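You operate a simulated robot arm through the tools that you are given. There is no shell and no other tool.

You are at the controls of a simulated two-armed robot. One attempt, no reset.

Task
Zero the battery tester, then test the blue battery and file it by its reading.
Fine: turn the white knob till the window says READY; contact arm off at the end. Where these are worked on the way, their far stop is far enough and under half their travel is too little: contact arm.

Only the result counts: the job must be done as asked and must still hold three seconds after the hand-in. Knocking over, shifting, dropping, spilling or breaking anything else fails it.

Robot
Two 7-joint arms with fingered hands on one trunk that stands fixed in place. Base frame: the origin is at the foot of the trunk, x ahead of it, y to its left, z up. Lengths are in mm, angles in degrees, forces in N, time in s.
The left shoulder is at [156, 107, 1156], the right one opposite. With the tool pointing down near the work surface each hand reaches from about 540 to 920 mm from the base axis, measured 20 degrees to its own side. Payload 3.7 kg a hand.
The tool frame of a hand sits at the grasp point between the pads (the TCP): z along the fingers, y along the line on which they close. The tips reach 25 mm beyond it. The gripper opens to 88 mm; its body begins 29 mm behind the TCP. The gripper is a hand of 5 fingers: y runs from the thumb to the fingers, the wrist lies at [-13, -97, -162] in the tool frame, and closing takes about 1.5 s.
Orientation is that of the tool frame in the base frame, as a unit quaternion [w, x, y, z]. With the fingers straight down and the wrist toward the robot, the tool's x, y and z point along [0, 1, 0], [1, 0, 0] and [0, 0, -1] of the base frame.

Tools
- The arms move only by the tool step_arm. It takes "left_motion", "right_motion" or both (then of equal length, played together; a hand with none holds still); each is a list of rows, each a list of 7 numbers: the shift along the tool's x, y, z in units of 50 mm (1.0 is 50 mm), then the turn, a rotation vector about the tool's x, y, z in units of 5 degrees (1.0 is 5 degrees), then the finger opening in mm, from 0 to 88. In form: [[x, y, z, ax, ay, az, claw], ...]. A call has 1 to 20 rows; each row shifts and turns the commanded pose from where the row before left it, along the tool's axes as they then stand. A call with a number of a shift or a turn outside -1 to 1 is refused whole. A row lasts 0.2 s, in which the tool goes at most 50 mm and 8.6 degrees; a call with a longer step from one row to the next is refused whole, and so is a gripper value outside its range. Where a pose cannot be reached the arm comes as near as it can. A force on the tool above 50 N (or 10 N above the force at the start of the call, whichever is more), or a blocked arm, ends the call early, and 0.2 s more pass. Each finger travels about 45 mm/s and halts on what it meets, pressing with about 27 N; the grip force reading is that of the motor and also rises with nothing between the fingers. The clock runs only during rows and for 0.2 s after the last one: add rows that do not move to give the fingers time. The reply holds the time, the measured pose of the TCP, the force on the tool along the base axes, the opening and the grip force, in the units named above and with some noise, with the torque about the TCP (base axes, N m) and any sound that the robot's microphone picked up.
- Cameras (640 x 400 px; columns grow to the right, rows downward): "scene" is now at [259.9, -57.6, 1307.3]; the picture's right is [-0.39, -0.92, -0.02], its down [-0.41, 0.19, -0.89] and it looks along [0.83, -0.34, -0.45] (base axes); focal length 214 px, centre (320, 200). "left" rides on the left gripper at [-59, -79, -105] in its tool frame; the picture's right is [-0.73, -0.32, 0.61], its down [0.62, -0.68, 0.38] and it looks along [0.29, 0.66, 0.70] (tool axes); focal length 234 px, centre (320, 200). "right" rides on the right gripper at [59, -79, -105] in its tool frame; the picture's right is [-0.73, 0.32, -0.61], its down [-0.62, -0.68, 0.38] and it looks along [-0.29, 0.66, 0.70] (tool axes); focal length 234 px, centre (320, 200). There is no depth. A picture from a camera that has moved, and an enlarged one, comes with that camera's place and axes in the base frame and with its lens.
- camera(camera): a new picture of that camera. It takes no simulated time.
- raise_lower(by): moves the trunk up (or, below 0, down) by that many mm; the arms and the scene camera ride with it, the base frame stays. It gives what a move gives, with no picture.
- preshape(shape, hand): the hand has 5 fingers and takes this shape, open, in about a second: jaw (thumb against the fingers, like two jaws); tri (thumb and two fingers); tip (a fingertip pinch); poke (one finger out to press); point (the index stretched); flat (the hand flat); cup (the hand cupped); fist (a fist). The gripper value then closes the fingers along that shape, each until it touches; the sizes above hold for jaw. It gives what a move gives, with no picture.
- turn_head(pan, tilt): turns the head with the scene camera to pan (to the left, within 80 degrees either way) and tilt (down, from -29 to 69), counted from straight ahead of the robot (the tilt from the chest, where the trunk bows). It gives what a move gives.
- inspect(camera, box): a new picture of the part [left, top, right, bottom] of that camera's present view, enlarged. It takes no simulated time.
- sign_off(): hands the job in; it is judged then, once.

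Nothing tells you positions but the pictures and the camera data. Unless the task says otherwise, let go and move clear before handing in.

The tools are called after ">>>" as name(argument=value, ...) on one line, values as JSON. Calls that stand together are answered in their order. step_arm: Moves the arms, as the interface text tells. Its arguments: {"type":"object","properties":{"left_motion":{"type":"array"},"right_motion":{"type":"array"}},"required":[]} The other tools are called the same way: raise_lower (by) moves the trunk up or down; preshape (shape, hand) gives the hand a shape; turn_head (pan, tilt) turns the head that bears the scene camera; camera (camera) takes a picture; inspect (camera, box) takes an enlarged picture of a part of a camera's view; sign_off () hands the job in.

At the start:

```text
time: 0.0
left_ee_pos: [607.9, 62.6, 1270.4]
left_orientation: [-0.006, 0.711, 0.703, 0.008]
left_force: [-0.3, 0.9, -0.4]
left_ft_torque: [-0.01, -0.01, -0.01]
left_width: 87.5
left_grip_force: 0.0
left_shape: jaw
right_ee_pos: [383.0, -373.5, 1183.2]
right_orientation: [-0.005, 0.707, 0.707, 0.008]
right_force: [0.2, 0.5, 0.5]
right_ft_torque: [0.06, 0.0, 0.0]
right_width: 88.0
right_grip_force: 0.0
right_shape: jaw
trunk travel left (down, up): [-175.0, 240.0]
head pan, tilt (commanded): [-22.8, 26.4]
```

scene: 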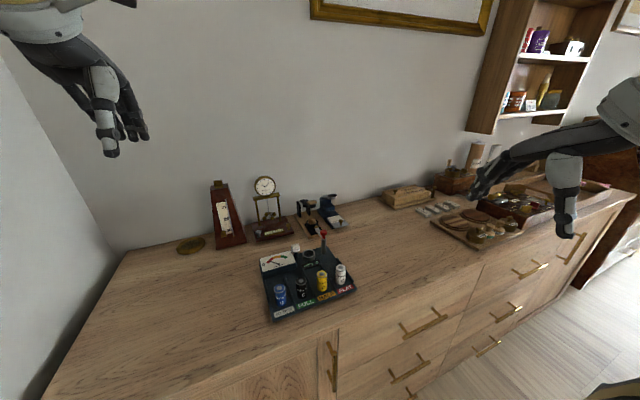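
right: 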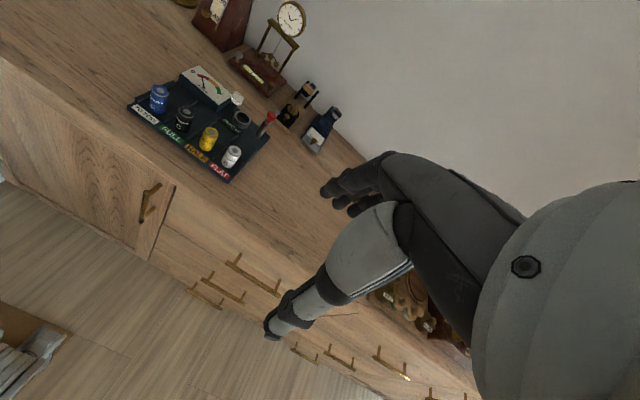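
left: 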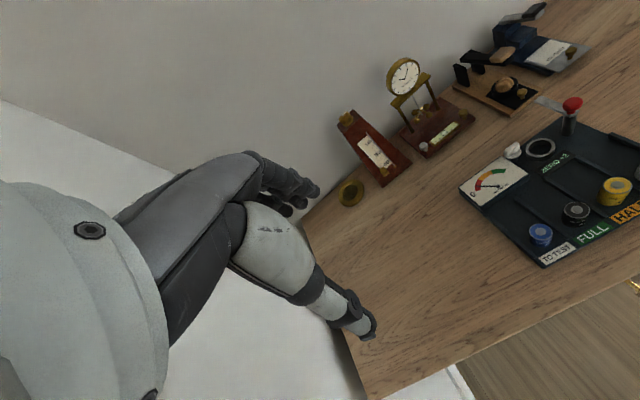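

I see a battery tester board on the sideboard with a meter, a white knob, a ring-shaped socket, a red-tipped contact arm and several batteries at labelled places. I'll take enlarged views first.

>>> inspect(camera="scene", box=[240, 210, 380, 330])

>>> inspect(camera="left", box=[440, 80, 640, 280])

>>> inspect(camera="right", box=[110, 50, 290, 200])

```text
3.33 times, centred on (310, 270) of scene
camera zoom: at [259.9, -57.6, 1307.3], right [-0.39, -0.92, -0.02], down [-0.41, 0.19, -0.89], along [0.83, -0.34, -0.45], focal length 715 px, centre (353, -33)
```

zoom: 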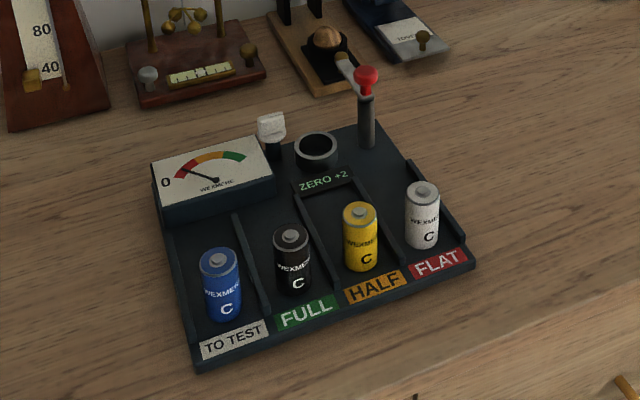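

```text
2.00 times, centred on (540, 180) of left
camera zoom: at [527.9, 1.5, 1373.8], right [-0.33, -0.71, -0.62], down [-0.67, 0.64, -0.37], along [0.66, 0.3, -0.69], focal length 468 px, centre (-120, 240)
```

zoom: 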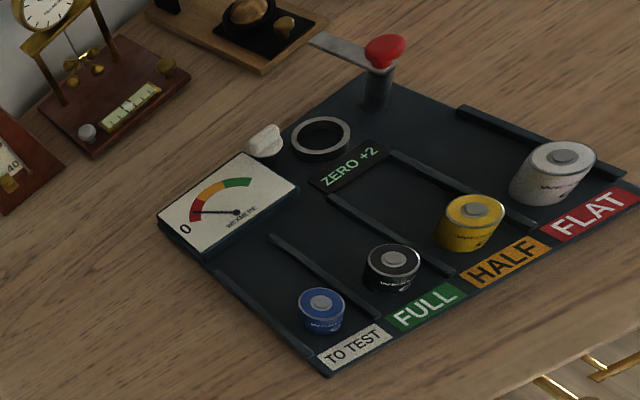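

```text
2.67 times, centred on (200, 125) of right
camera zoom: at [303.6, -314.7, 1290.7], right [0.32, -0.74, 0.6], down [-0.68, -0.62, -0.4], along [0.66, -0.28, -0.7], focal length 624 px, centre (640, 400)
```

zoom: 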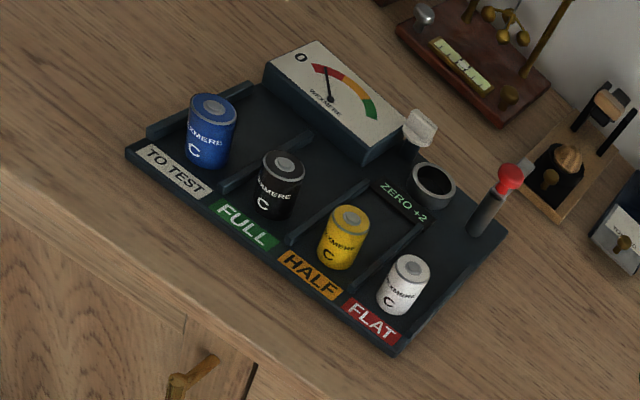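

The board sits around x 600–780, y −90 to −300, with the top at roughly z 860. I'll aim the head at it and look closely.

>>> turn_head(pan=-17, tilt=46)

```text
time: 0.8
left_ee_pos: [607.3, 59.8, 1270.9]
left_orientation: [-0.005, 0.714, 0.7, 0.009]
left_force: [0.2, -0.1, -0.7]
left_ft_torque: [0.0, 0.02, 0.02]
left_width: 87.9
left_grip_force: 0.0
left_shape: jaw
right_ee_pos: [381.0, -369.5, 1184.0]
right_orientation: [-0.004, 0.707, 0.707, 0.008]
right_force: [-1.0, -0.5, -0.3]
right_ft_torque: [0.02, 0.01, 0.02]
right_width: 87.6
right_grip_force: 0.1
right_shape: jaw
trunk travel left (down, up): [-175.0, 240.0]
head pan, tilt (commanded): [-17.0, 46.0]
```

The head now faces the tester; next I take a full picture and an enlarged one.

>>> camera(camera="scene")

>>> inspect(camera="scene", box=[240, 130, 400, 270])

```text
taken
camera scene: at [251.8, -42.3, 1278.3], right [-0.29, -0.96, -0.02], down [-0.68, 0.22, -0.69], along [0.67, -0.19, -0.72], focal length 214 px, centre (320, 200)
```

scene: 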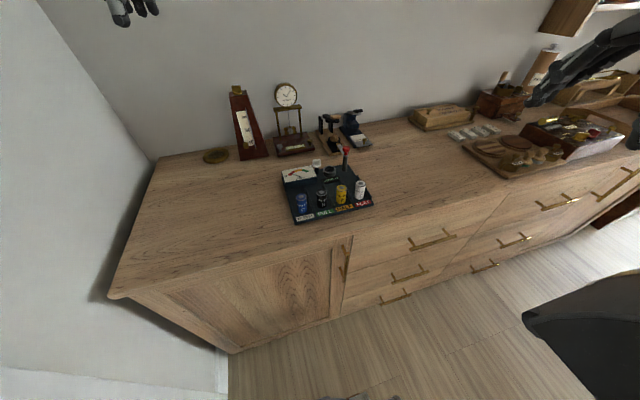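

```text
2.86 times, centred on (320, 200) of scene
camera zoom: at [251.8, -42.3, 1278.3], right [-0.29, -0.96, -0.02], down [-0.68, 0.22, -0.69], along [0.67, -0.19, -0.72], focal length 613 px, centre (320, 200)
```

zoom: 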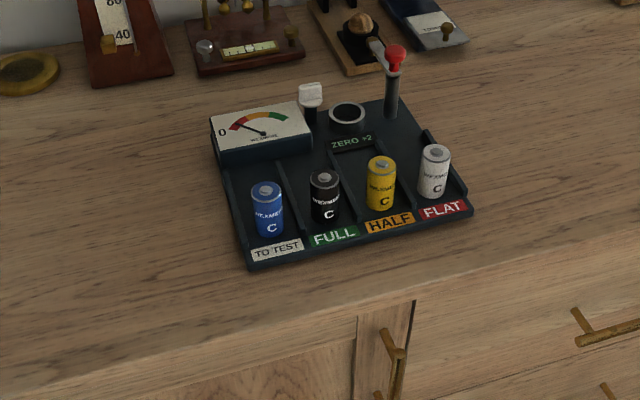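

I'll bring the right hand toward the board's near side so that its camera looks onto the tester from closer.

>>> step_arm(right_motion=[[0.686, 0.283, 0.297, 0, 0, 0, 88], [0.686, 0.283, 0.297, 0, 0, 0, 88], [0.686, 0.283, 0.297, 0, 0, 0, 88], [0.686, 0.283, 0.297, 0, 0, 0, 88], [0.686, 0.283, 0.297, 0, 0, 0, 88], [0.686, 0.283, 0.297, 0, 0, 0, 88], [0.686, 0.283, 0.297, 0, 0, 0, 88], [0, 0, 0, 0, 0, 0, 88], [0, 0, 0, 0, 0, 0, 88]])

```text
time: 2.8
left_ee_pos: [605.1, 59.1, 1270.5]
left_orientation: [-0.004, 0.713, 0.701, 0.009]
left_force: [0.7, 0.3, -0.1]
left_ft_torque: [0.01, -0.01, 0.01]
left_width: 87.5
left_grip_force: 0.0
left_shape: jaw
right_ee_pos: [499.0, -134.3, 1103.4]
right_orientation: [-0.004, 0.707, 0.707, 0.007]
right_force: [0.8, -0.4, -0.6]
right_ft_torque: [0.04, -0.01, 0.0]
right_width: 87.8
right_grip_force: 0.1
right_shape: jaw
right hand out of reach, approached as far as the arm can: row 2, 3, 4, 5
trunk travel left (down, up): [-175.0, 240.0]
head pan, tilt (commanded): [-17.0, 46.0]
```

The right hand is now in front of the board; I'll look through its camera.

>>> camera(camera="right")

>>> camera(camera="left")

```text
taken
camera right: at [420.2, -76.1, 1210.1], right [0.32, -0.74, 0.6], down [-0.68, -0.62, -0.4], along [0.66, -0.28, -0.7], focal length 234 px, centre (320, 200)
```

right: 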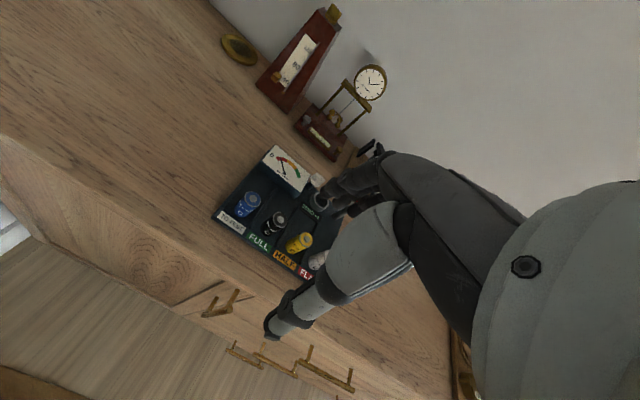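

```text
taken
camera left: at [525.6, 0.8, 1374.1], right [-0.33, -0.71, -0.62], down [-0.67, 0.64, -0.37], along [0.67, 0.29, -0.69], focal length 234 px, centre (320, 200)
```

left: 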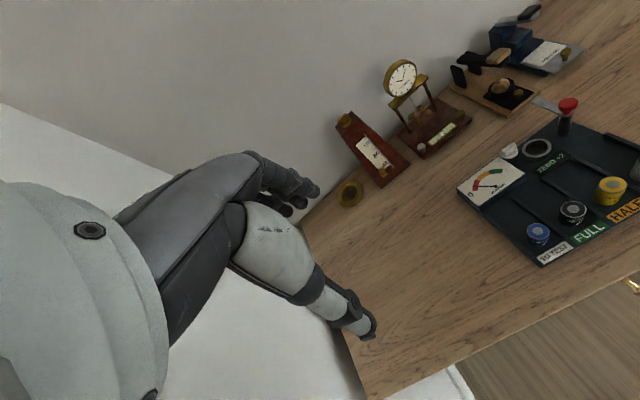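

The hand blocks part of the right camera's view, while the left camera has a clean sight of the board. I'll move the right hand aside and lower the left hand for a close look.

>>> step_arm(left_motion=[[-0.163, 0.117, 0.733, 0, 0, 0, 88], [-0.163, 0.117, 0.733, 0, 0, 0, 88], [-0.163, 0.117, 0.733, 0, 0, 0, 88], [-0.163, 0.117, 0.733, 0, 0, 0, 88], [-0.163, 0.117, 0.733, 0, 0, 0, 88], [-0.163, 0.117, 0.733, 0, 0, 0, 88], [0, 0, 0, 0, 0, 0, 88]], right_motion=[[-0.8, 0, 0, 0, 0, 0, 88], [-0.8, 0, 0, 0, 0, 0, 88], [-0.8, 0, 0, 0, 0, 0, 88], [-0.8, 0, 0, 0, 0, 0, 88], [-0.8, 0, 0, 0, 0, 0, 88], [0, 0, 0, 0, 0, 0, 88], [0, 0, 0, 0, 0, 0, 88]])

```text
time: 4.4
left_ee_pos: [644.7, 35.6, 1051.1]
left_orientation: [-0.001, 0.711, 0.704, 0.002]
left_force: [-0.5, -0.3, 0.4]
left_ft_torque: [-0.03, 0.03, 0.04]
left_width: 87.5
left_grip_force: 0.0
left_shape: jaw
right_ee_pos: [504.1, -320.3, 1100.7]
right_orientation: [0.0, 0.706, 0.708, 0.0]
right_force: [-0.4, -0.4, 0.7]
right_ft_torque: [-0.01, -0.05, 0.03]
right_width: 87.5
right_grip_force: 0.0
right_shape: jaw
trunk travel left (down, up): [-175.0, 240.0]
head pan, tilt (commanded): [-17.0, 46.0]
```

Both hands have moved; now I'll photograph the board from the left camera.

>>> camera(camera="left")

>>> inspect(camera="left", box=[440, 40, 640, 165])

>>> inspect(camera="right", box=[100, 60, 340, 210])

```text
taken
camera left: at [565.0, -23.1, 1155.9], right [-0.33, -0.72, -0.61], down [-0.67, 0.63, -0.38], along [0.66, 0.29, -0.69], focal length 234 px, centre (320, 200)
```

left: 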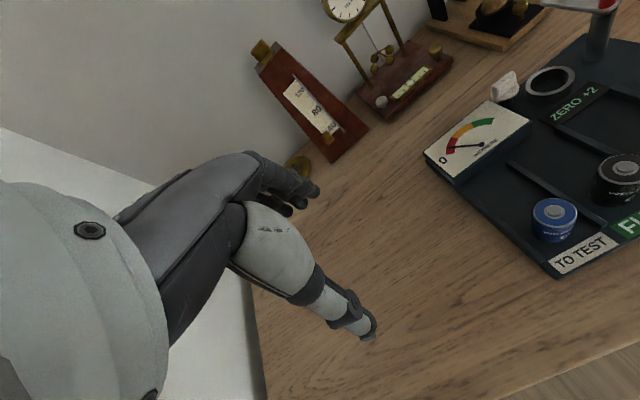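

```text
3.20 times, centred on (540, 102) of left
camera zoom: at [565.0, -23.1, 1155.9], right [-0.33, -0.72, -0.61], down [-0.67, 0.63, -0.38], along [0.66, 0.29, -0.69], focal length 749 px, centre (-384, 512)
```

zoom: 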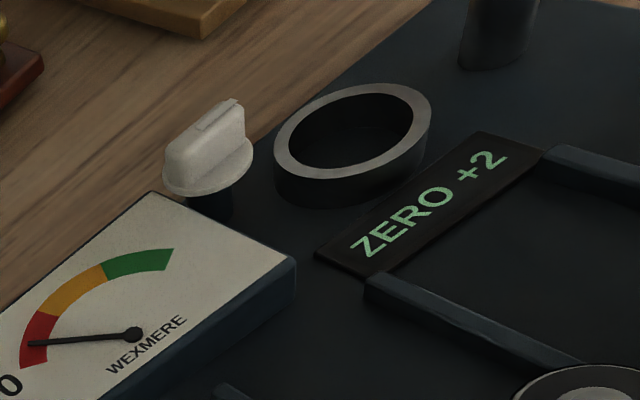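

```text
2.67 times, centred on (220, 135) of right
camera zoom: at [425.4, -261.2, 1207.8], right [0.32, -0.73, 0.61], down [-0.68, -0.62, -0.38], along [0.66, -0.29, -0.7], focal length 624 px, centre (587, 373)
```

zoom: 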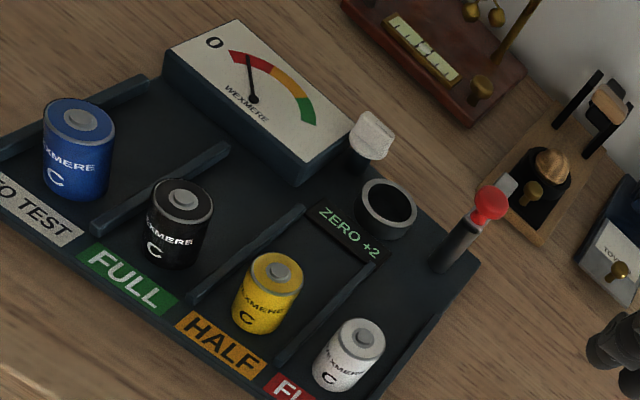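

Triangulating: blue top ≈ (622, −100, 907), black ≈ (622, −152, 907), knob ≈ (754, −178, 907), well ≈ (740, −213, 875), red-knobbed post ≈ (736, −262, 942). Now a closer look at the contact arm and the knob.

>>> inspect(camera="scene", box=[300, 130, 370, 180])

>>> inspect(camera="right", box=[220, 100, 300, 160])

>>> inspect(camera="left", box=[540, 0, 640, 60])

```text
8.00 times, centred on (335, 155) of scene
camera zoom: at [256.6, -25.2, 1277.5], right [-0.29, -0.96, 0.0], down [-0.69, 0.21, -0.69], along [0.66, -0.2, -0.72], focal length 1716 px, centre (200, 560)
```

zoom: 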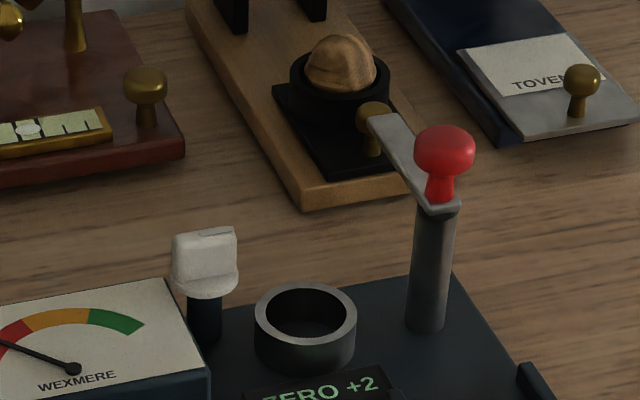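

```text
6.67 times, centred on (260, 130) of right
camera zoom: at [425.4, -261.2, 1207.8], right [0.32, -0.73, 0.61], down [-0.68, -0.62, -0.38], along [0.66, -0.29, -0.7], focal length 1561 px, centre (720, 667)
```

zoom: 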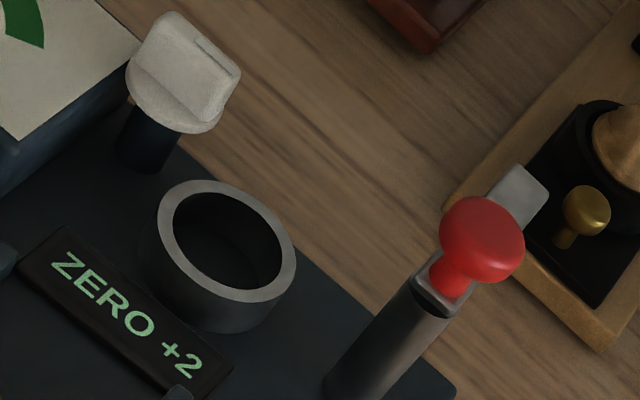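

```text
6.40 times, centred on (590, 30) of left
camera zoom: at [565.0, -23.1, 1155.9], right [-0.33, -0.72, -0.61], down [-0.67, 0.63, -0.38], along [0.66, 0.29, -0.69], focal length 1499 px, centre (-1408, 1288)
```

zoom: 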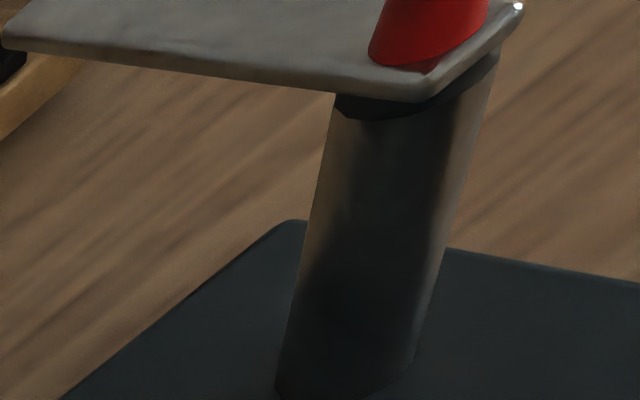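

The contact arm is a flat strip on a post, now pointing straight back. It must swing about 90° to the left over the well. I'll try the hand's narrow shapes and look at them before use.

>>> preshape(shape="tip", hand="right")

>>> turn_head(pan=-45, tilt=30)

>>> camera(camera="right")

>>> camera(camera="scene")

```text
time: 5.3
left_ee_pos: [644.6, 36.5, 1051.9]
left_orientation: [-0.001, 0.711, 0.703, 0.0]
left_force: [-0.1, -0.1, -1.0]
left_ft_torque: [-0.01, 0.01, 0.0]
left_width: 87.6
left_grip_force: 0.1
left_shape: jaw
right_ee_pos: [504.1, -320.5, 1101.8]
right_orientation: [0.0, 0.707, 0.708, 0.0]
right_force: [0.5, -0.1, -0.6]
right_ft_torque: [-0.05, 0.0, 0.01]
right_width: 87.9
right_grip_force: 0.1
right_shape: tip
trunk travel left (down, up): [-175.0, 240.0]
head pan, tilt (commanded): [-17.0, 46.0]
```

```text
time: 6.3
left_ee_pos: [644.9, 35.8, 1050.7]
left_orientation: [-0.001, 0.711, 0.704, 0.0]
left_force: [0.4, 0.5, 0.0]
left_ft_torque: [0.0, 0.03, -0.01]
left_width: 87.7
left_grip_force: 0.1
left_shape: jaw
right_ee_pos: [504.5, -321.2, 1102.2]
right_orientation: [0.0, 0.706, 0.708, 0.0]
right_force: [0.0, 0.2, 0.0]
right_ft_torque: [-0.07, 0.01, 0.0]
right_width: 87.7
right_grip_force: 0.0
right_shape: tip
trunk travel left (down, up): [-175.0, 240.0]
head pan, tilt (commanded): [-45.0, 30.0]
```

```text
taken
camera right: at [426.0, -260.6, 1207.7], right [0.32, -0.73, 0.61], down [-0.68, -0.62, -0.38], along [0.66, -0.29, -0.7], focal length 234 px, centre (320, 200)
```

right: 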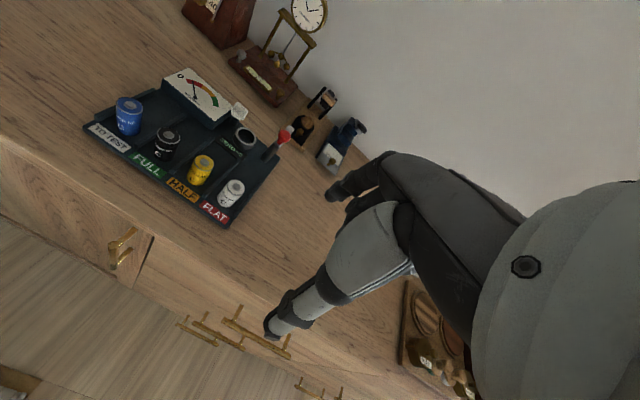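

```text
taken
camera scene: at [244.2, -65.1, 1301.3], right [-0.71, -0.71, 0.0], down [-0.35, 0.35, -0.87], along [0.61, -0.61, -0.5], focal length 214 px, centre (320, 200)
```

scene: 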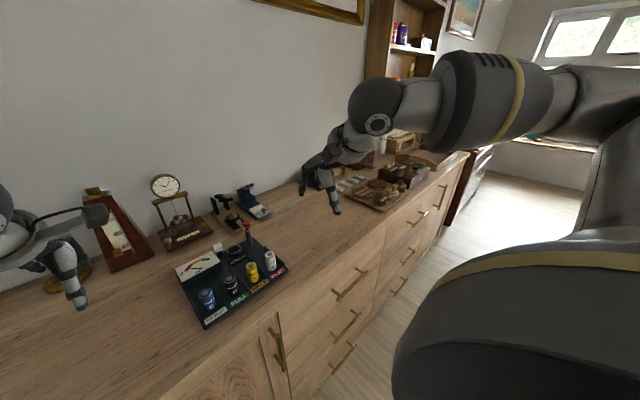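

I'll enlarge the right hand to see the finger arrangement in the tip shape.

>>> inspect(camera="scene", box=[280, 110, 400, 225])

>>> inspect(camera="right", box=[250, 130, 450, 350])

```text
3.48 times, centred on (340, 168) of scene
camera zoom: at [244.2, -65.1, 1301.3], right [-0.71, -0.71, 0.0], down [-0.35, 0.35, -0.87], along [0.61, -0.61, -0.5], focal length 746 px, centre (250, 313)
```

zoom: 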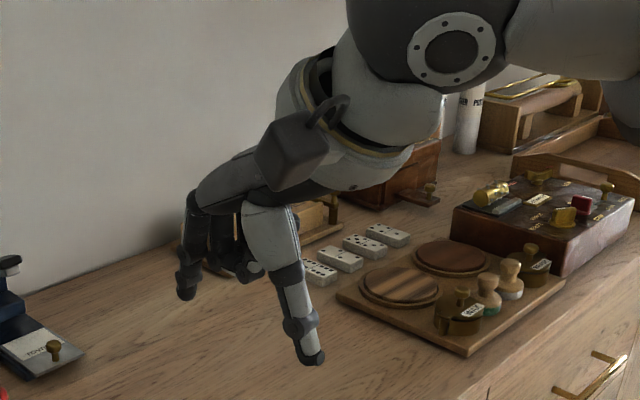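

```text
1.82 times, centred on (350, 240) of right
camera zoom: at [426.0, -260.6, 1207.7], right [0.32, -0.73, 0.61], down [-0.68, -0.62, -0.38], along [0.66, -0.29, -0.7], focal length 426 px, centre (266, 127)
```

zoom: 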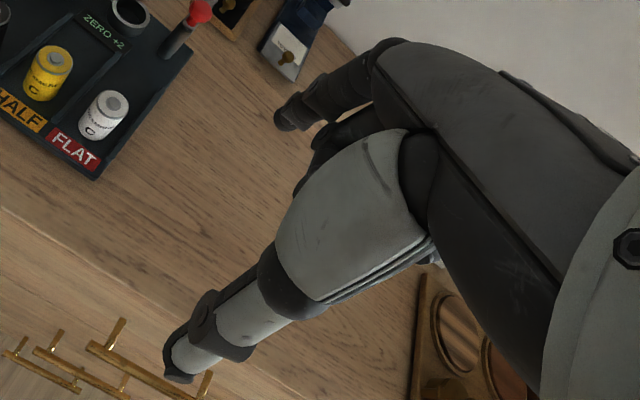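

The tip shape leaves only thumb and index out, with tips near tool x≈+3. I'll check the tri and poke shapes also.

>>> preshape(shape="tri", hand="right")

>>> inspect(camera="scene", box=[280, 110, 400, 225])

>>> inspect(camera="right", box=[250, 130, 450, 350])

>>> preshape(shape="poke", hand="right")

>>> inspect(camera="scene", box=[280, 110, 400, 225])

>>> inspect(camera="right", box=[250, 130, 450, 350])

```text
time: 7.2
left_ee_pos: [645.6, 35.8, 1050.2]
left_orientation: [0.0, 0.71, 0.704, 0.0]
left_force: [-1.5, -0.4, 0.0]
left_ft_torque: [0.02, 0.02, -0.04]
left_width: 87.7
left_grip_force: 0.1
left_shape: jaw
right_ee_pos: [505.2, -319.8, 1101.3]
right_orientation: [0.001, 0.706, 0.708, 0.0]
right_force: [-0.1, 0.4, -0.2]
right_ft_torque: [0.01, 0.01, -0.01]
right_width: 87.6
right_grip_force: 0.0
right_shape: tri
trunk travel left (down, up): [-175.0, 240.0]
head pan, tilt (commanded): [-45.0, 30.0]
```

```text
3.48 times, centred on (340, 168) of scene
camera zoom: at [244.2, -65.2, 1301.3], right [-0.71, -0.71, 0.0], down [-0.35, 0.35, -0.87], along [0.61, -0.61, -0.5], focal length 746 px, centre (250, 313)
```

zoom: 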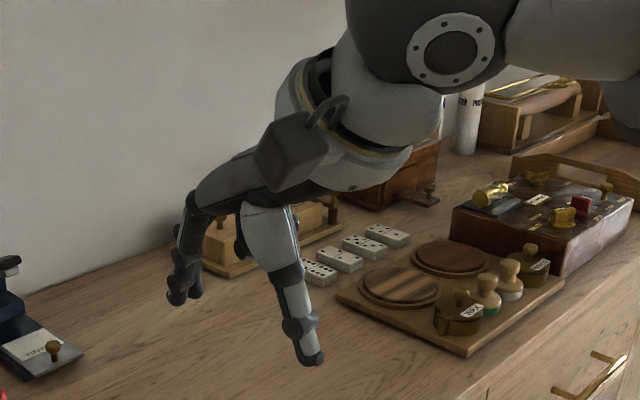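

```text
1.82 times, centred on (350, 240) of right
camera zoom: at [425.9, -260.6, 1207.7], right [0.32, -0.73, 0.61], down [-0.68, -0.62, -0.38], along [0.66, -0.29, -0.7], focal length 426 px, centre (266, 127)
```

zoom: 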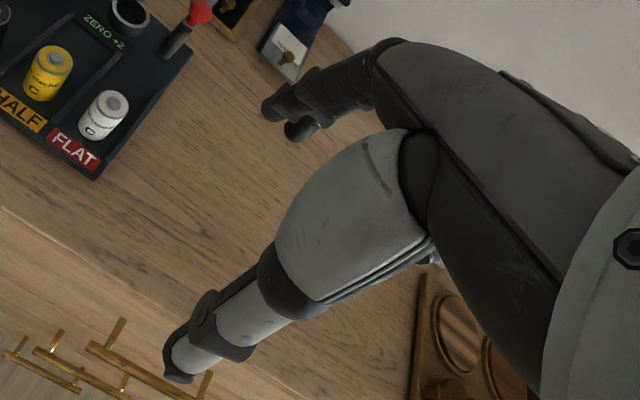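

```text
time: 8.1
left_ee_pos: [645.9, 35.3, 1051.0]
left_orientation: [-0.001, 0.711, 0.704, 0.0]
left_force: [-0.1, 0.2, -0.4]
left_ft_torque: [0.02, 0.01, 0.01]
left_width: 87.8
left_grip_force: 0.0
left_shape: jaw
right_ee_pos: [504.2, -319.2, 1101.2]
right_orientation: [0.0, 0.706, 0.708, 0.0]
right_force: [0.4, -0.2, -0.6]
right_ft_torque: [0.0, -0.03, -0.01]
right_width: 0.1
right_grip_force: 0.1
right_shape: poke
trunk travel left (down, up): [-175.0, 240.0]
head pan, tilt (commanded): [-45.0, 30.0]
```

```text
3.48 times, centred on (340, 168) of scene
camera zoom: at [244.2, -65.2, 1301.3], right [-0.71, -0.71, 0.0], down [-0.35, 0.35, -0.87], along [0.61, -0.61, -0.5], focal length 746 px, centre (250, 313)
```

zoom: 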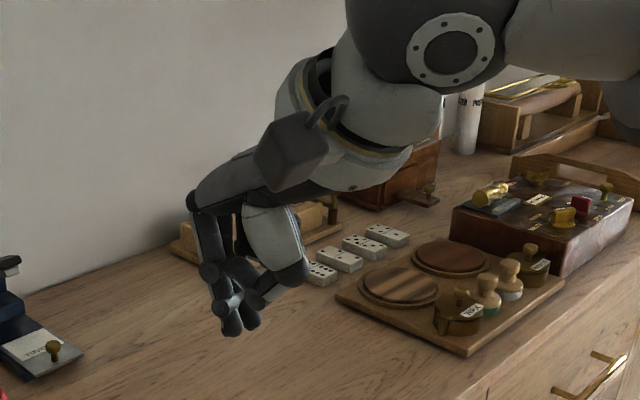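

```text
1.82 times, centred on (350, 240) of right
camera zoom: at [425.9, -260.6, 1207.7], right [0.32, -0.73, 0.61], down [-0.68, -0.62, -0.38], along [0.66, -0.29, -0.7], focal length 426 px, centre (266, 127)
```

zoom: 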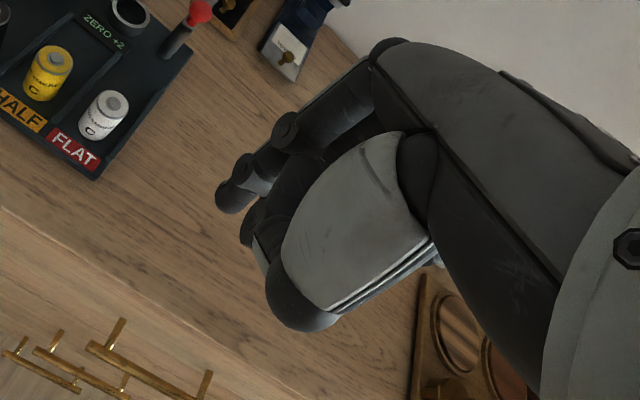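

Poke gives index and thumb pinched together. I'll check the point shape too, since a stretched index may suit the contact arm best.

>>> preshape(shape="point", hand="right")

>>> inspect(camera="scene", box=[280, 110, 400, 225])

>>> inspect(camera="right", box=[250, 130, 450, 350])

```text
time: 9.0
left_ee_pos: [645.6, 36.0, 1051.3]
left_orientation: [0.0, 0.711, 0.703, 0.0]
left_force: [-0.6, 0.2, 0.2]
left_ft_torque: [0.0, 0.01, -0.01]
left_width: 87.8
left_grip_force: 0.0
left_shape: jaw
right_ee_pos: [504.1, -320.0, 1100.8]
right_orientation: [0.0, 0.707, 0.708, 0.0]
right_force: [0.1, 0.4, 0.3]
right_ft_torque: [0.0, 0.0, -0.02]
right_width: 0.0
right_grip_force: 0.1
right_shape: point
trunk travel left (down, up): [-175.0, 240.0]
head pan, tilt (commanded): [-45.0, 30.0]
```

```text
3.48 times, centred on (340, 168) of scene
camera zoom: at [244.2, -65.2, 1301.3], right [-0.71, -0.71, 0.0], down [-0.35, 0.35, -0.87], along [0.61, -0.61, -0.5], focal length 746 px, centre (250, 313)
```

zoom: 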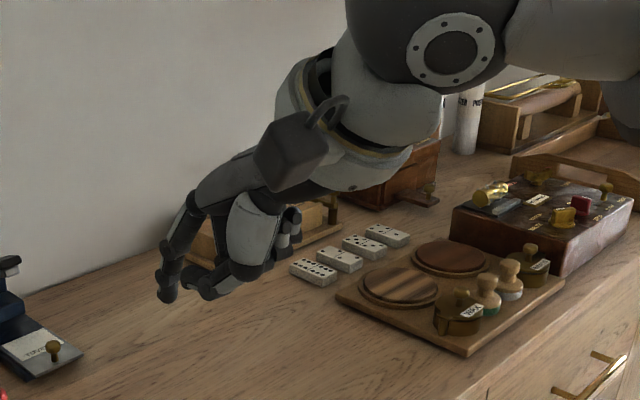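

```text
1.82 times, centred on (350, 240) of right
camera zoom: at [425.9, -260.6, 1207.7], right [0.32, -0.73, 0.61], down [-0.68, -0.62, -0.38], along [0.66, -0.29, -0.7], focal length 426 px, centre (266, 127)
```

zoom: 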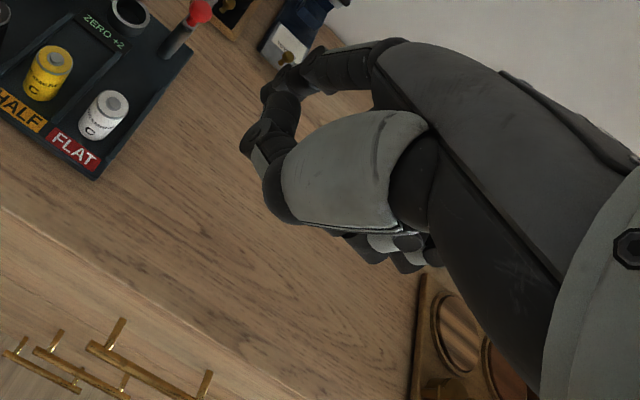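

The tri shape puts two fingers at tool x≈±8 against the thumb, which suits both the knob bar and a battery. With the left hand the curled fingers stay away from the post, so I'll give the left hand the tri shape and look at it from the side.

>>> preshape(shape="tri", hand="left")

>>> turn_head(pan=12, tilt=25)

>>> inspect(camera="scene", box=[220, 120, 420, 245])

>>> inspect(camera="right", box=[0, 0, 320, 200])

```text
time: 9.9
left_ee_pos: [645.9, 35.8, 1049.7]
left_orientation: [-0.001, 0.711, 0.703, 0.001]
left_force: [-0.2, 0.2, -0.5]
left_ft_torque: [0.02, 0.0, 0.03]
left_width: 87.8
left_grip_force: 0.0
left_shape: tri
right_ee_pos: [504.8, -320.4, 1101.5]
right_orientation: [0.0, 0.707, 0.707, 0.0]
right_force: [0.1, 0.4, 0.0]
right_ft_torque: [0.03, 0.01, 0.02]
right_width: 0.0
right_grip_force: 0.1
right_shape: point
trunk travel left (down, up): [-175.0, 240.0]
head pan, tilt (commanded): [-45.0, 30.0]
```

```text
time: 11.1
left_ee_pos: [644.9, 35.3, 1050.7]
left_orientation: [0.0, 0.71, 0.704, 0.0]
left_force: [0.0, 0.3, 0.0]
left_ft_torque: [-0.03, -0.03, -0.02]
left_width: 87.6
left_grip_force: 0.0
left_shape: tri
right_ee_pos: [504.7, -320.4, 1101.5]
right_orientation: [0.0, 0.707, 0.707, -0.001]
right_force: [0.6, 0.2, -0.1]
right_ft_torque: [-0.03, -0.01, -0.02]
right_width: 0.0
right_grip_force: 0.1
right_shape: point
trunk travel left (down, up): [-175.0, 240.0]
head pan, tilt (commanded): [12.0, 25.0]
```

```text
3.20 times, centred on (320, 182) of scene
camera zoom: at [270.3, 17.9, 1309.3], right [0.21, -0.98, 0.0], down [-0.41, -0.09, -0.91], along [0.89, 0.19, -0.42], focal length 686 px, centre (320, 256)
```

zoom: 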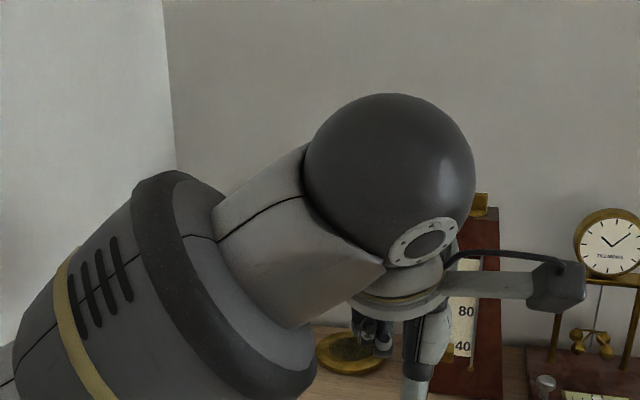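

```text
2.00 times, centred on (160, 100) of right
camera zoom: at [425.9, -260.6, 1207.7], right [0.32, -0.73, 0.61], down [-0.68, -0.62, -0.38], along [0.66, -0.29, -0.7], focal length 468 px, centre (640, 400)
```

zoom: 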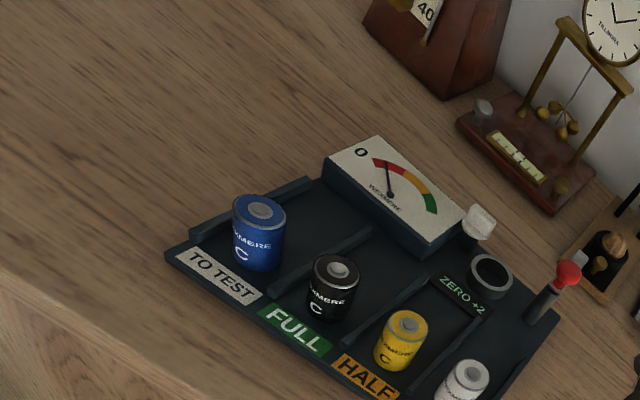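

The left forearm hides the fingers from the head, so I'll judge clearances above the board instead. Next I aim the head back at the tester and bring the left hand high above the white knob.

>>> turn_head(pan=-20, tilt=42)

>>> step_arm(left_motion=[[-0.604, 0.311, 0.117, 0, 0, 0, 60], [-0.604, 0.311, 0.117, 0, 0, 0, 60], [-0.604, 0.311, 0.117, 0, 0, 0, 60], [-0.604, 0.311, 0.117, 0, 0, 0, 60], [-0.604, 0.311, 0.117, 0, 0, 0, 60], [-0.604, 0.311, 0.117, 0, 0, 0, 60], [-0.604, 0.311, 0.117, 0, 0, 0, 60], [0, 0, 0, 0, 0, 0, 60], [0, 0, 0, 0, 0, 0, 60], [0, 0, 0, 0, 0, 0, 60]])

```text
time: 12.1
left_ee_pos: [645.5, 35.2, 1050.7]
left_orientation: [-0.001, 0.711, 0.703, 0.001]
left_force: [-0.5, -0.7, 0.2]
left_ft_torque: [-0.03, 0.0, 0.01]
left_width: 87.7
left_grip_force: 0.0
left_shape: tri
right_ee_pos: [504.9, -319.9, 1100.5]
right_orientation: [0.001, 0.707, 0.707, -0.001]
right_force: [-1.0, 0.3, 0.5]
right_ft_torque: [0.02, 0.02, -0.03]
right_width: 0.1
right_grip_force: 0.2
right_shape: point
trunk travel left (down, up): [-175.0, 240.0]
head pan, tilt (commanded): [-20.0, 42.0]
```

```text
time: 14.3
left_ee_pos: [754.2, -178.9, 1005.1]
left_orientation: [-0.001, 0.711, 0.703, 0.0]
left_force: [-0.6, 0.6, -0.6]
left_ft_torque: [0.04, 0.03, -0.02]
left_width: 60.2
left_grip_force: 0.1
left_shape: tri
right_ee_pos: [504.6, -319.5, 1100.8]
right_orientation: [0.0, 0.707, 0.707, 0.0]
right_force: [0.3, 0.6, 0.7]
right_ft_torque: [0.01, -0.02, -0.03]
right_width: 0.0
right_grip_force: 0.0
right_shape: point
trunk travel left (down, up): [-175.0, 240.0]
head pan, tilt (commanded): [-20.0, 42.0]
```

The left hand reached (754, −179, 1005) above the knob. I'll check it from all three cameras before going down.

>>> inspect(camera="scene", box=[240, 110, 400, 210])

>>> inspect(camera="right", box=[80, 20, 340, 220])

>>> camera(camera="left")

```text
4.00 times, centred on (320, 160) of scene
camera zoom: at [258.8, -29.8, 1283.0], right [-0.34, -0.94, 0.0], down [-0.63, 0.23, -0.74], along [0.7, -0.25, -0.67], focal length 858 px, centre (320, 360)
```

zoom: 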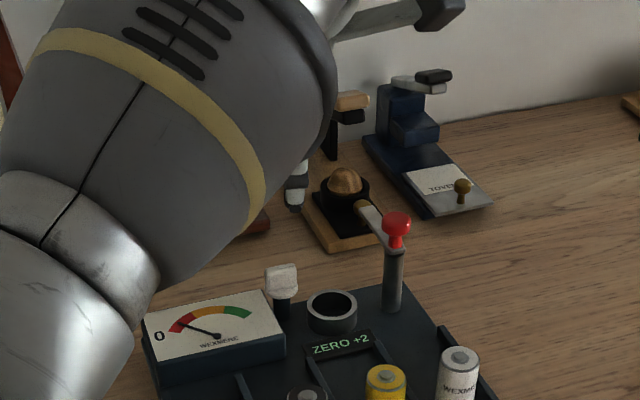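

```text
2.00 times, centred on (210, 120) of right
camera zoom: at [426.0, -260.6, 1207.7], right [0.32, -0.73, 0.61], down [-0.68, -0.62, -0.38], along [0.66, -0.29, -0.7], focal length 468 px, centre (540, 360)
```

zoom: 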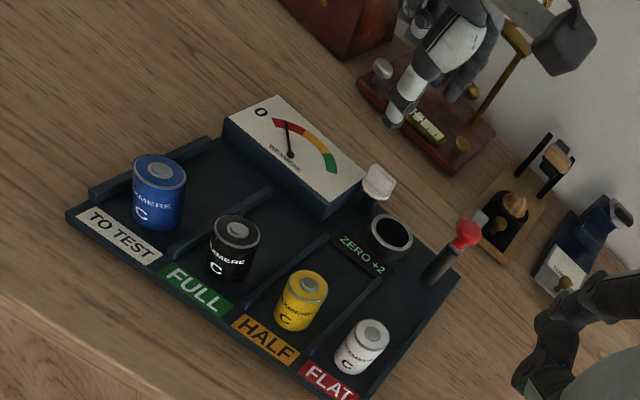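

```text
taken
camera left: at [673.8, -236.8, 1109.5], right [-0.33, -0.72, -0.61], down [-0.67, 0.63, -0.38], along [0.66, 0.28, -0.69], focal length 234 px, centre (320, 200)
```

left: 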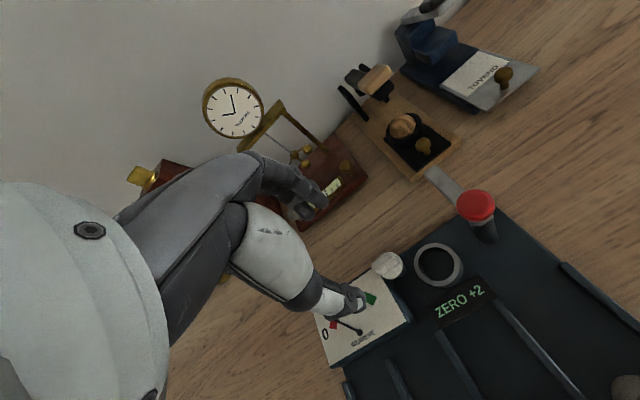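

Views look good. I'll zoom on the knob and well from the left camera to refine their positions.

>>> inspect(camera="left", box=[350, 170, 510, 300])

>>> inspect(camera="right", box=[240, 90, 320, 150])

```text
3.08 times, centred on (430, 235) of left
camera zoom: at [673.8, -236.8, 1109.5], right [-0.33, -0.72, -0.61], down [-0.67, 0.63, -0.38], along [0.66, 0.28, -0.69], focal length 720 px, centre (-18, 92)
```

zoom: 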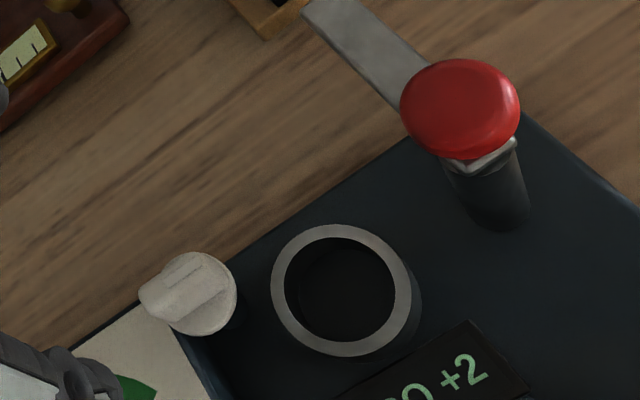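

```text
6.67 times, centred on (280, 120) of right
camera zoom: at [426.0, -260.6, 1207.7], right [0.32, -0.73, 0.61], down [-0.68, -0.62, -0.38], along [0.66, -0.29, -0.7], focal length 1561 px, centre (587, 733)
```

zoom: 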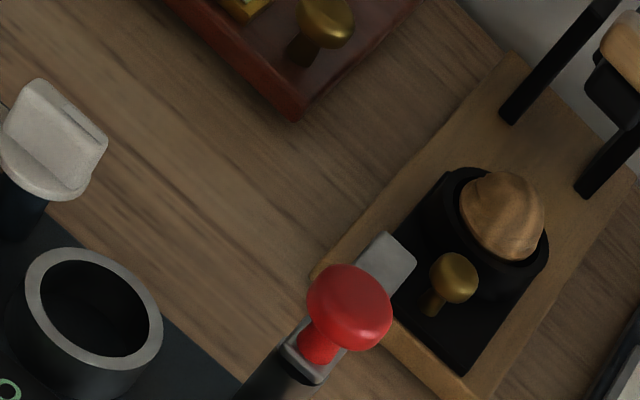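

The knob bar lies along y (22 mm long), centred about (757, −182), top about z 907. I'll descend with the fingers 60 mm open, in two stages.

>>> step_arm(left_motion=[[-0.02, 0.01, 0.4, 0, 0, 0, 50], [-0.02, 0.01, 0.4, 0, 0, 0, 50], [-0.02, 0.01, 0.3, 0, 0, 0, 50], [0, 0, 0, 0, 0, 0, 50], [0, 0, 0, 0, 0, 0, 50]])

>>> inspect(camera="right", box=[180, 60, 320, 160])

>>> inspect(camera="left", box=[240, 150, 440, 300])

>>> inspect(camera="scene", box=[260, 110, 380, 190])

```text
time: 15.5
left_ee_pos: [757.1, -182.0, 949.1]
left_orientation: [-0.001, 0.711, 0.703, -0.001]
left_force: [-0.1, 0.7, 0.2]
left_ft_torque: [-0.02, 0.03, -0.02]
left_width: 50.4
left_grip_force: 0.0
left_shape: tri
right_ee_pos: [503.7, -319.4, 1101.0]
right_orientation: [0.0, 0.706, 0.708, 0.0]
right_force: [0.0, -1.2, 0.6]
right_ft_torque: [-0.02, -0.02, -0.01]
right_width: 0.1
right_grip_force: 0.1
right_shape: point
trunk travel left (down, up): [-175.0, 240.0]
head pan, tilt (commanded): [-20.0, 42.0]
```

```text
4.00 times, centred on (250, 110) of right
camera zoom: at [426.0, -260.6, 1207.7], right [0.32, -0.73, 0.61], down [-0.68, -0.62, -0.38], along [0.66, -0.29, -0.7], focal length 937 px, centre (600, 560)
```

zoom: 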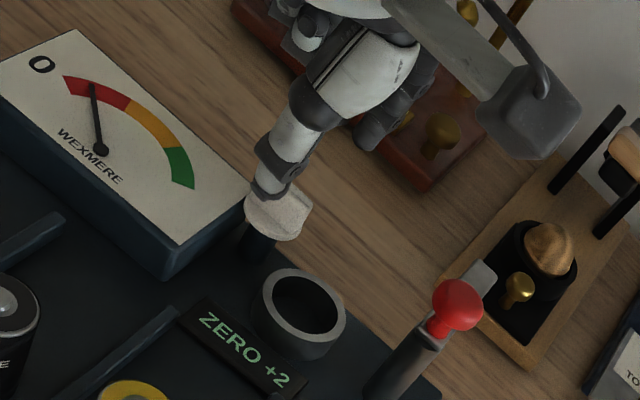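

```text
2.67 times, centred on (340, 225) of left
camera zoom: at [676.2, -240.8, 1054.5], right [-0.33, -0.72, -0.61], down [-0.67, 0.63, -0.38], along [0.66, 0.28, -0.69], focal length 624 px, centre (267, 133)
```

zoom: 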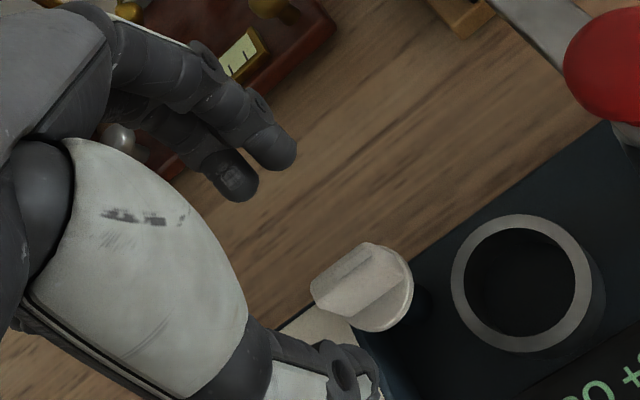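

```text
5.00 times, centred on (320, 150) of scene
camera zoom: at [258.8, -29.8, 1283.0], right [-0.34, -0.94, 0.0], down [-0.63, 0.23, -0.74], along [0.7, -0.25, -0.67], focal length 1072 px, centre (320, 450)
```

zoom: 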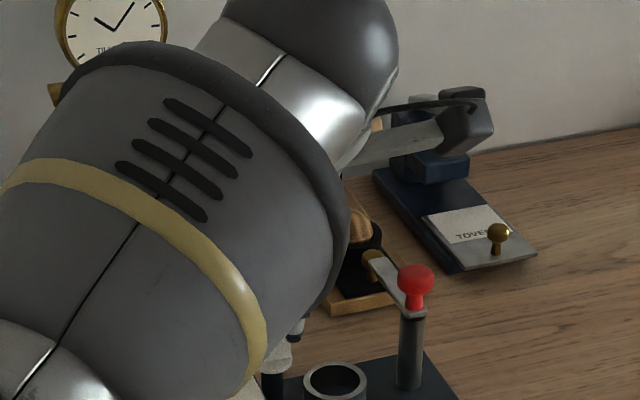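

The view confirms the knob lies between thumb and fingers, about 3 mm more to −y. I'll lower to about z 921 and close.

>>> step_arm(left_motion=[[-0.04, -0.01, 0.28, 0, 0, 0, 50], [-0.02, -0.01, 0.28, 0, 0, 0, 50], [0, 0, 0, 0, 0, 0, 50], [0, 0, 0, 0, 0, 0, 50]])

>>> inspect(camera="left", box=[240, 150, 440, 300])

>>> inspect(camera="right", box=[200, 80, 300, 150])

```text
time: 16.5
left_ee_pos: [755.3, -184.9, 920.6]
left_orientation: [-0.001, 0.711, 0.704, 0.0]
left_force: [-0.1, -0.4, 0.3]
left_ft_torque: [-0.02, -0.01, -0.01]
left_width: 50.4
left_grip_force: 0.0
left_shape: tri
right_ee_pos: [505.7, -318.9, 1101.0]
right_orientation: [0.0, 0.707, 0.707, 0.0]
right_force: [0.3, 0.3, 0.2]
right_ft_torque: [-0.03, -0.03, 0.02]
right_width: 0.0
right_grip_force: 0.1
right_shape: point
trunk travel left (down, up): [-175.0, 240.0]
head pan, tilt (commanded): [-20.0, 42.0]
```

```text
2.67 times, centred on (340, 225) of left
camera zoom: at [676.1, -243.3, 1025.8], right [-0.33, -0.72, -0.61], down [-0.67, 0.63, -0.38], along [0.66, 0.28, -0.7], focal length 624 px, centre (267, 133)
```

zoom: 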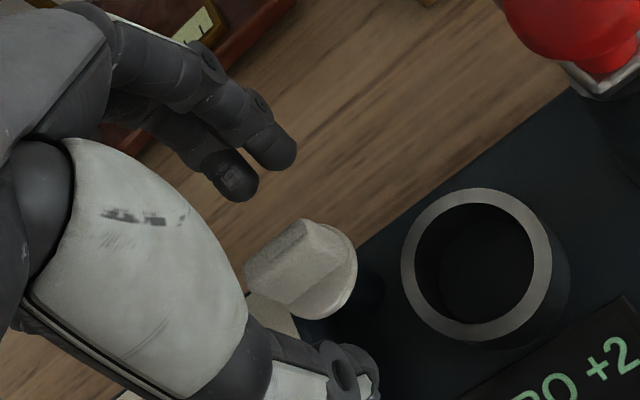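

```text
5.71 times, centred on (250, 115) of right
camera zoom: at [426.0, -260.6, 1207.7], right [0.32, -0.73, 0.61], down [-0.68, -0.62, -0.38], along [0.66, -0.29, -0.7], focal length 1338 px, centre (720, 686)
```

zoom: 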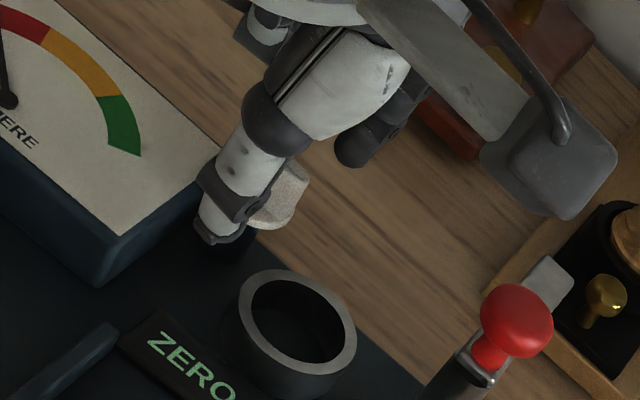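

The bar sits between the thumb and the two fingers. Closing now.

>>> step_arm(left_motion=[[0, 0, 0, 0, 0, 0, 30], [0, 0, 0, 0, 0, 0, 15], [0, 0, 0, 0, 0, 0, 0], [0, 0, 0, 0, 0, 0, 0], [0, 0, 0, 0, 0, 0, 0], [0, 0, 0, 0, 0, 0, 0]])

>>> inspect(camera="left", box=[240, 150, 440, 300])

>>> inspect(camera="right", box=[200, 80, 300, 150])

```text
time: 17.9
left_ee_pos: [756.8, -184.5, 920.6]
left_orientation: [-0.001, 0.711, 0.703, 0.0]
left_force: [-0.2, -1.0, 0.2]
left_ft_torque: [-0.02, -0.02, -0.03]
left_width: 5.2
left_grip_force: 26.9
left_shape: tri
right_ee_pos: [504.5, -319.4, 1101.8]
right_orientation: [0.0, 0.706, 0.708, 0.001]
right_force: [-0.6, -0.3, -0.3]
right_ft_torque: [0.03, -0.01, 0.0]
right_width: 0.0
right_grip_force: 0.1
right_shape: point
trunk travel left (down, up): [-175.0, 240.0]
head pan, tilt (commanded): [-20.0, 42.0]
```

```text
2.67 times, centred on (340, 225) of left
camera zoom: at [676.2, -243.4, 1025.7], right [-0.33, -0.72, -0.61], down [-0.67, 0.63, -0.38], along [0.66, 0.28, -0.7], focal length 624 px, centre (267, 133)
```

zoom: 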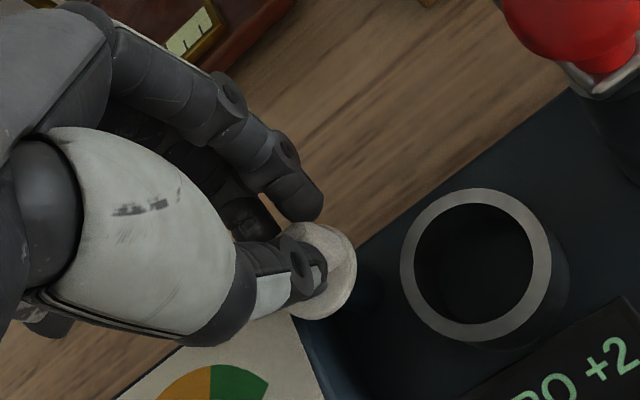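

```text
5.71 times, centred on (250, 115) of right
camera zoom: at [426.1, -260.7, 1207.6], right [0.32, -0.73, 0.61], down [-0.68, -0.62, -0.38], along [0.66, -0.29, -0.7], focal length 1338 px, centre (720, 686)
```

zoom: 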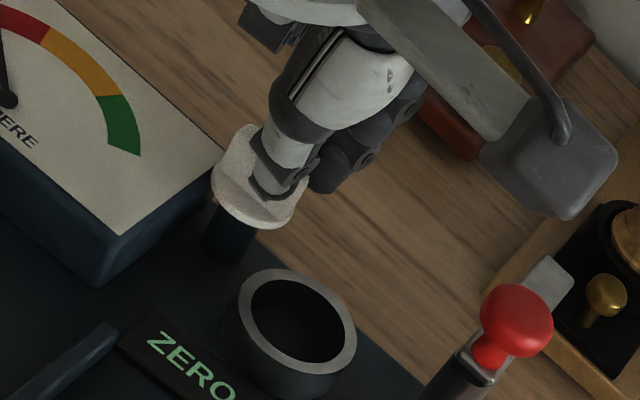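

The bar is gripped (5 mm, 27 N). I'll turn 10° clockwise (seen from above) and watch the window.

>>> step_arm(left_motion=[[0, 0, 0, 0, 0, 1, 0], [0, 0, 0, 0, 0, 1, 0], [0, 0, 0, 0, 0, 0, 0]])

>>> inspect(camera="right", box=[180, 80, 320, 170])

```text
time: 18.7
left_ee_pos: [756.5, -184.9, 920.1]
left_orientation: [-0.001, 0.769, 0.639, 0.0]
left_force: [-1.0, 1.5, -1.1]
left_ft_torque: [0.03, -0.01, 0.0]
left_width: 4.5
left_grip_force: 27.6
left_shape: tri
right_ee_pos: [504.8, -320.2, 1101.4]
right_orientation: [0.0, 0.707, 0.708, 0.0]
right_force: [0.5, -0.1, 0.2]
right_ft_torque: [-0.01, -0.02, -0.01]
right_width: 0.1
right_grip_force: 0.1
right_shape: point
trunk travel left (down, up): [-175.0, 240.0]
head pan, tilt (commanded): [-20.0, 42.0]
```

```text
4.44 times, centred on (250, 125) of right
camera zoom: at [425.9, -260.5, 1207.6], right [0.32, -0.73, 0.61], down [-0.68, -0.62, -0.38], along [0.66, -0.29, -0.7], focal length 1041 px, centre (631, 533)
```

zoom: 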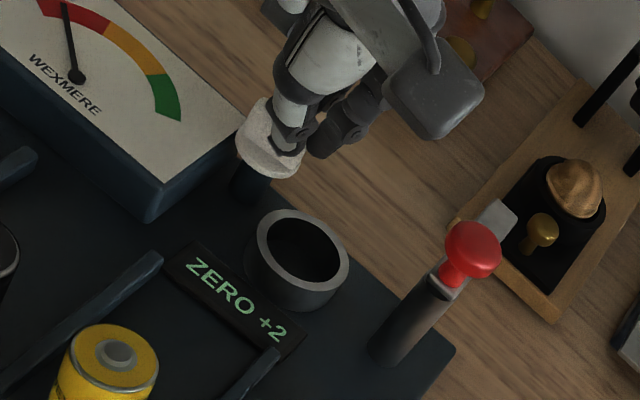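

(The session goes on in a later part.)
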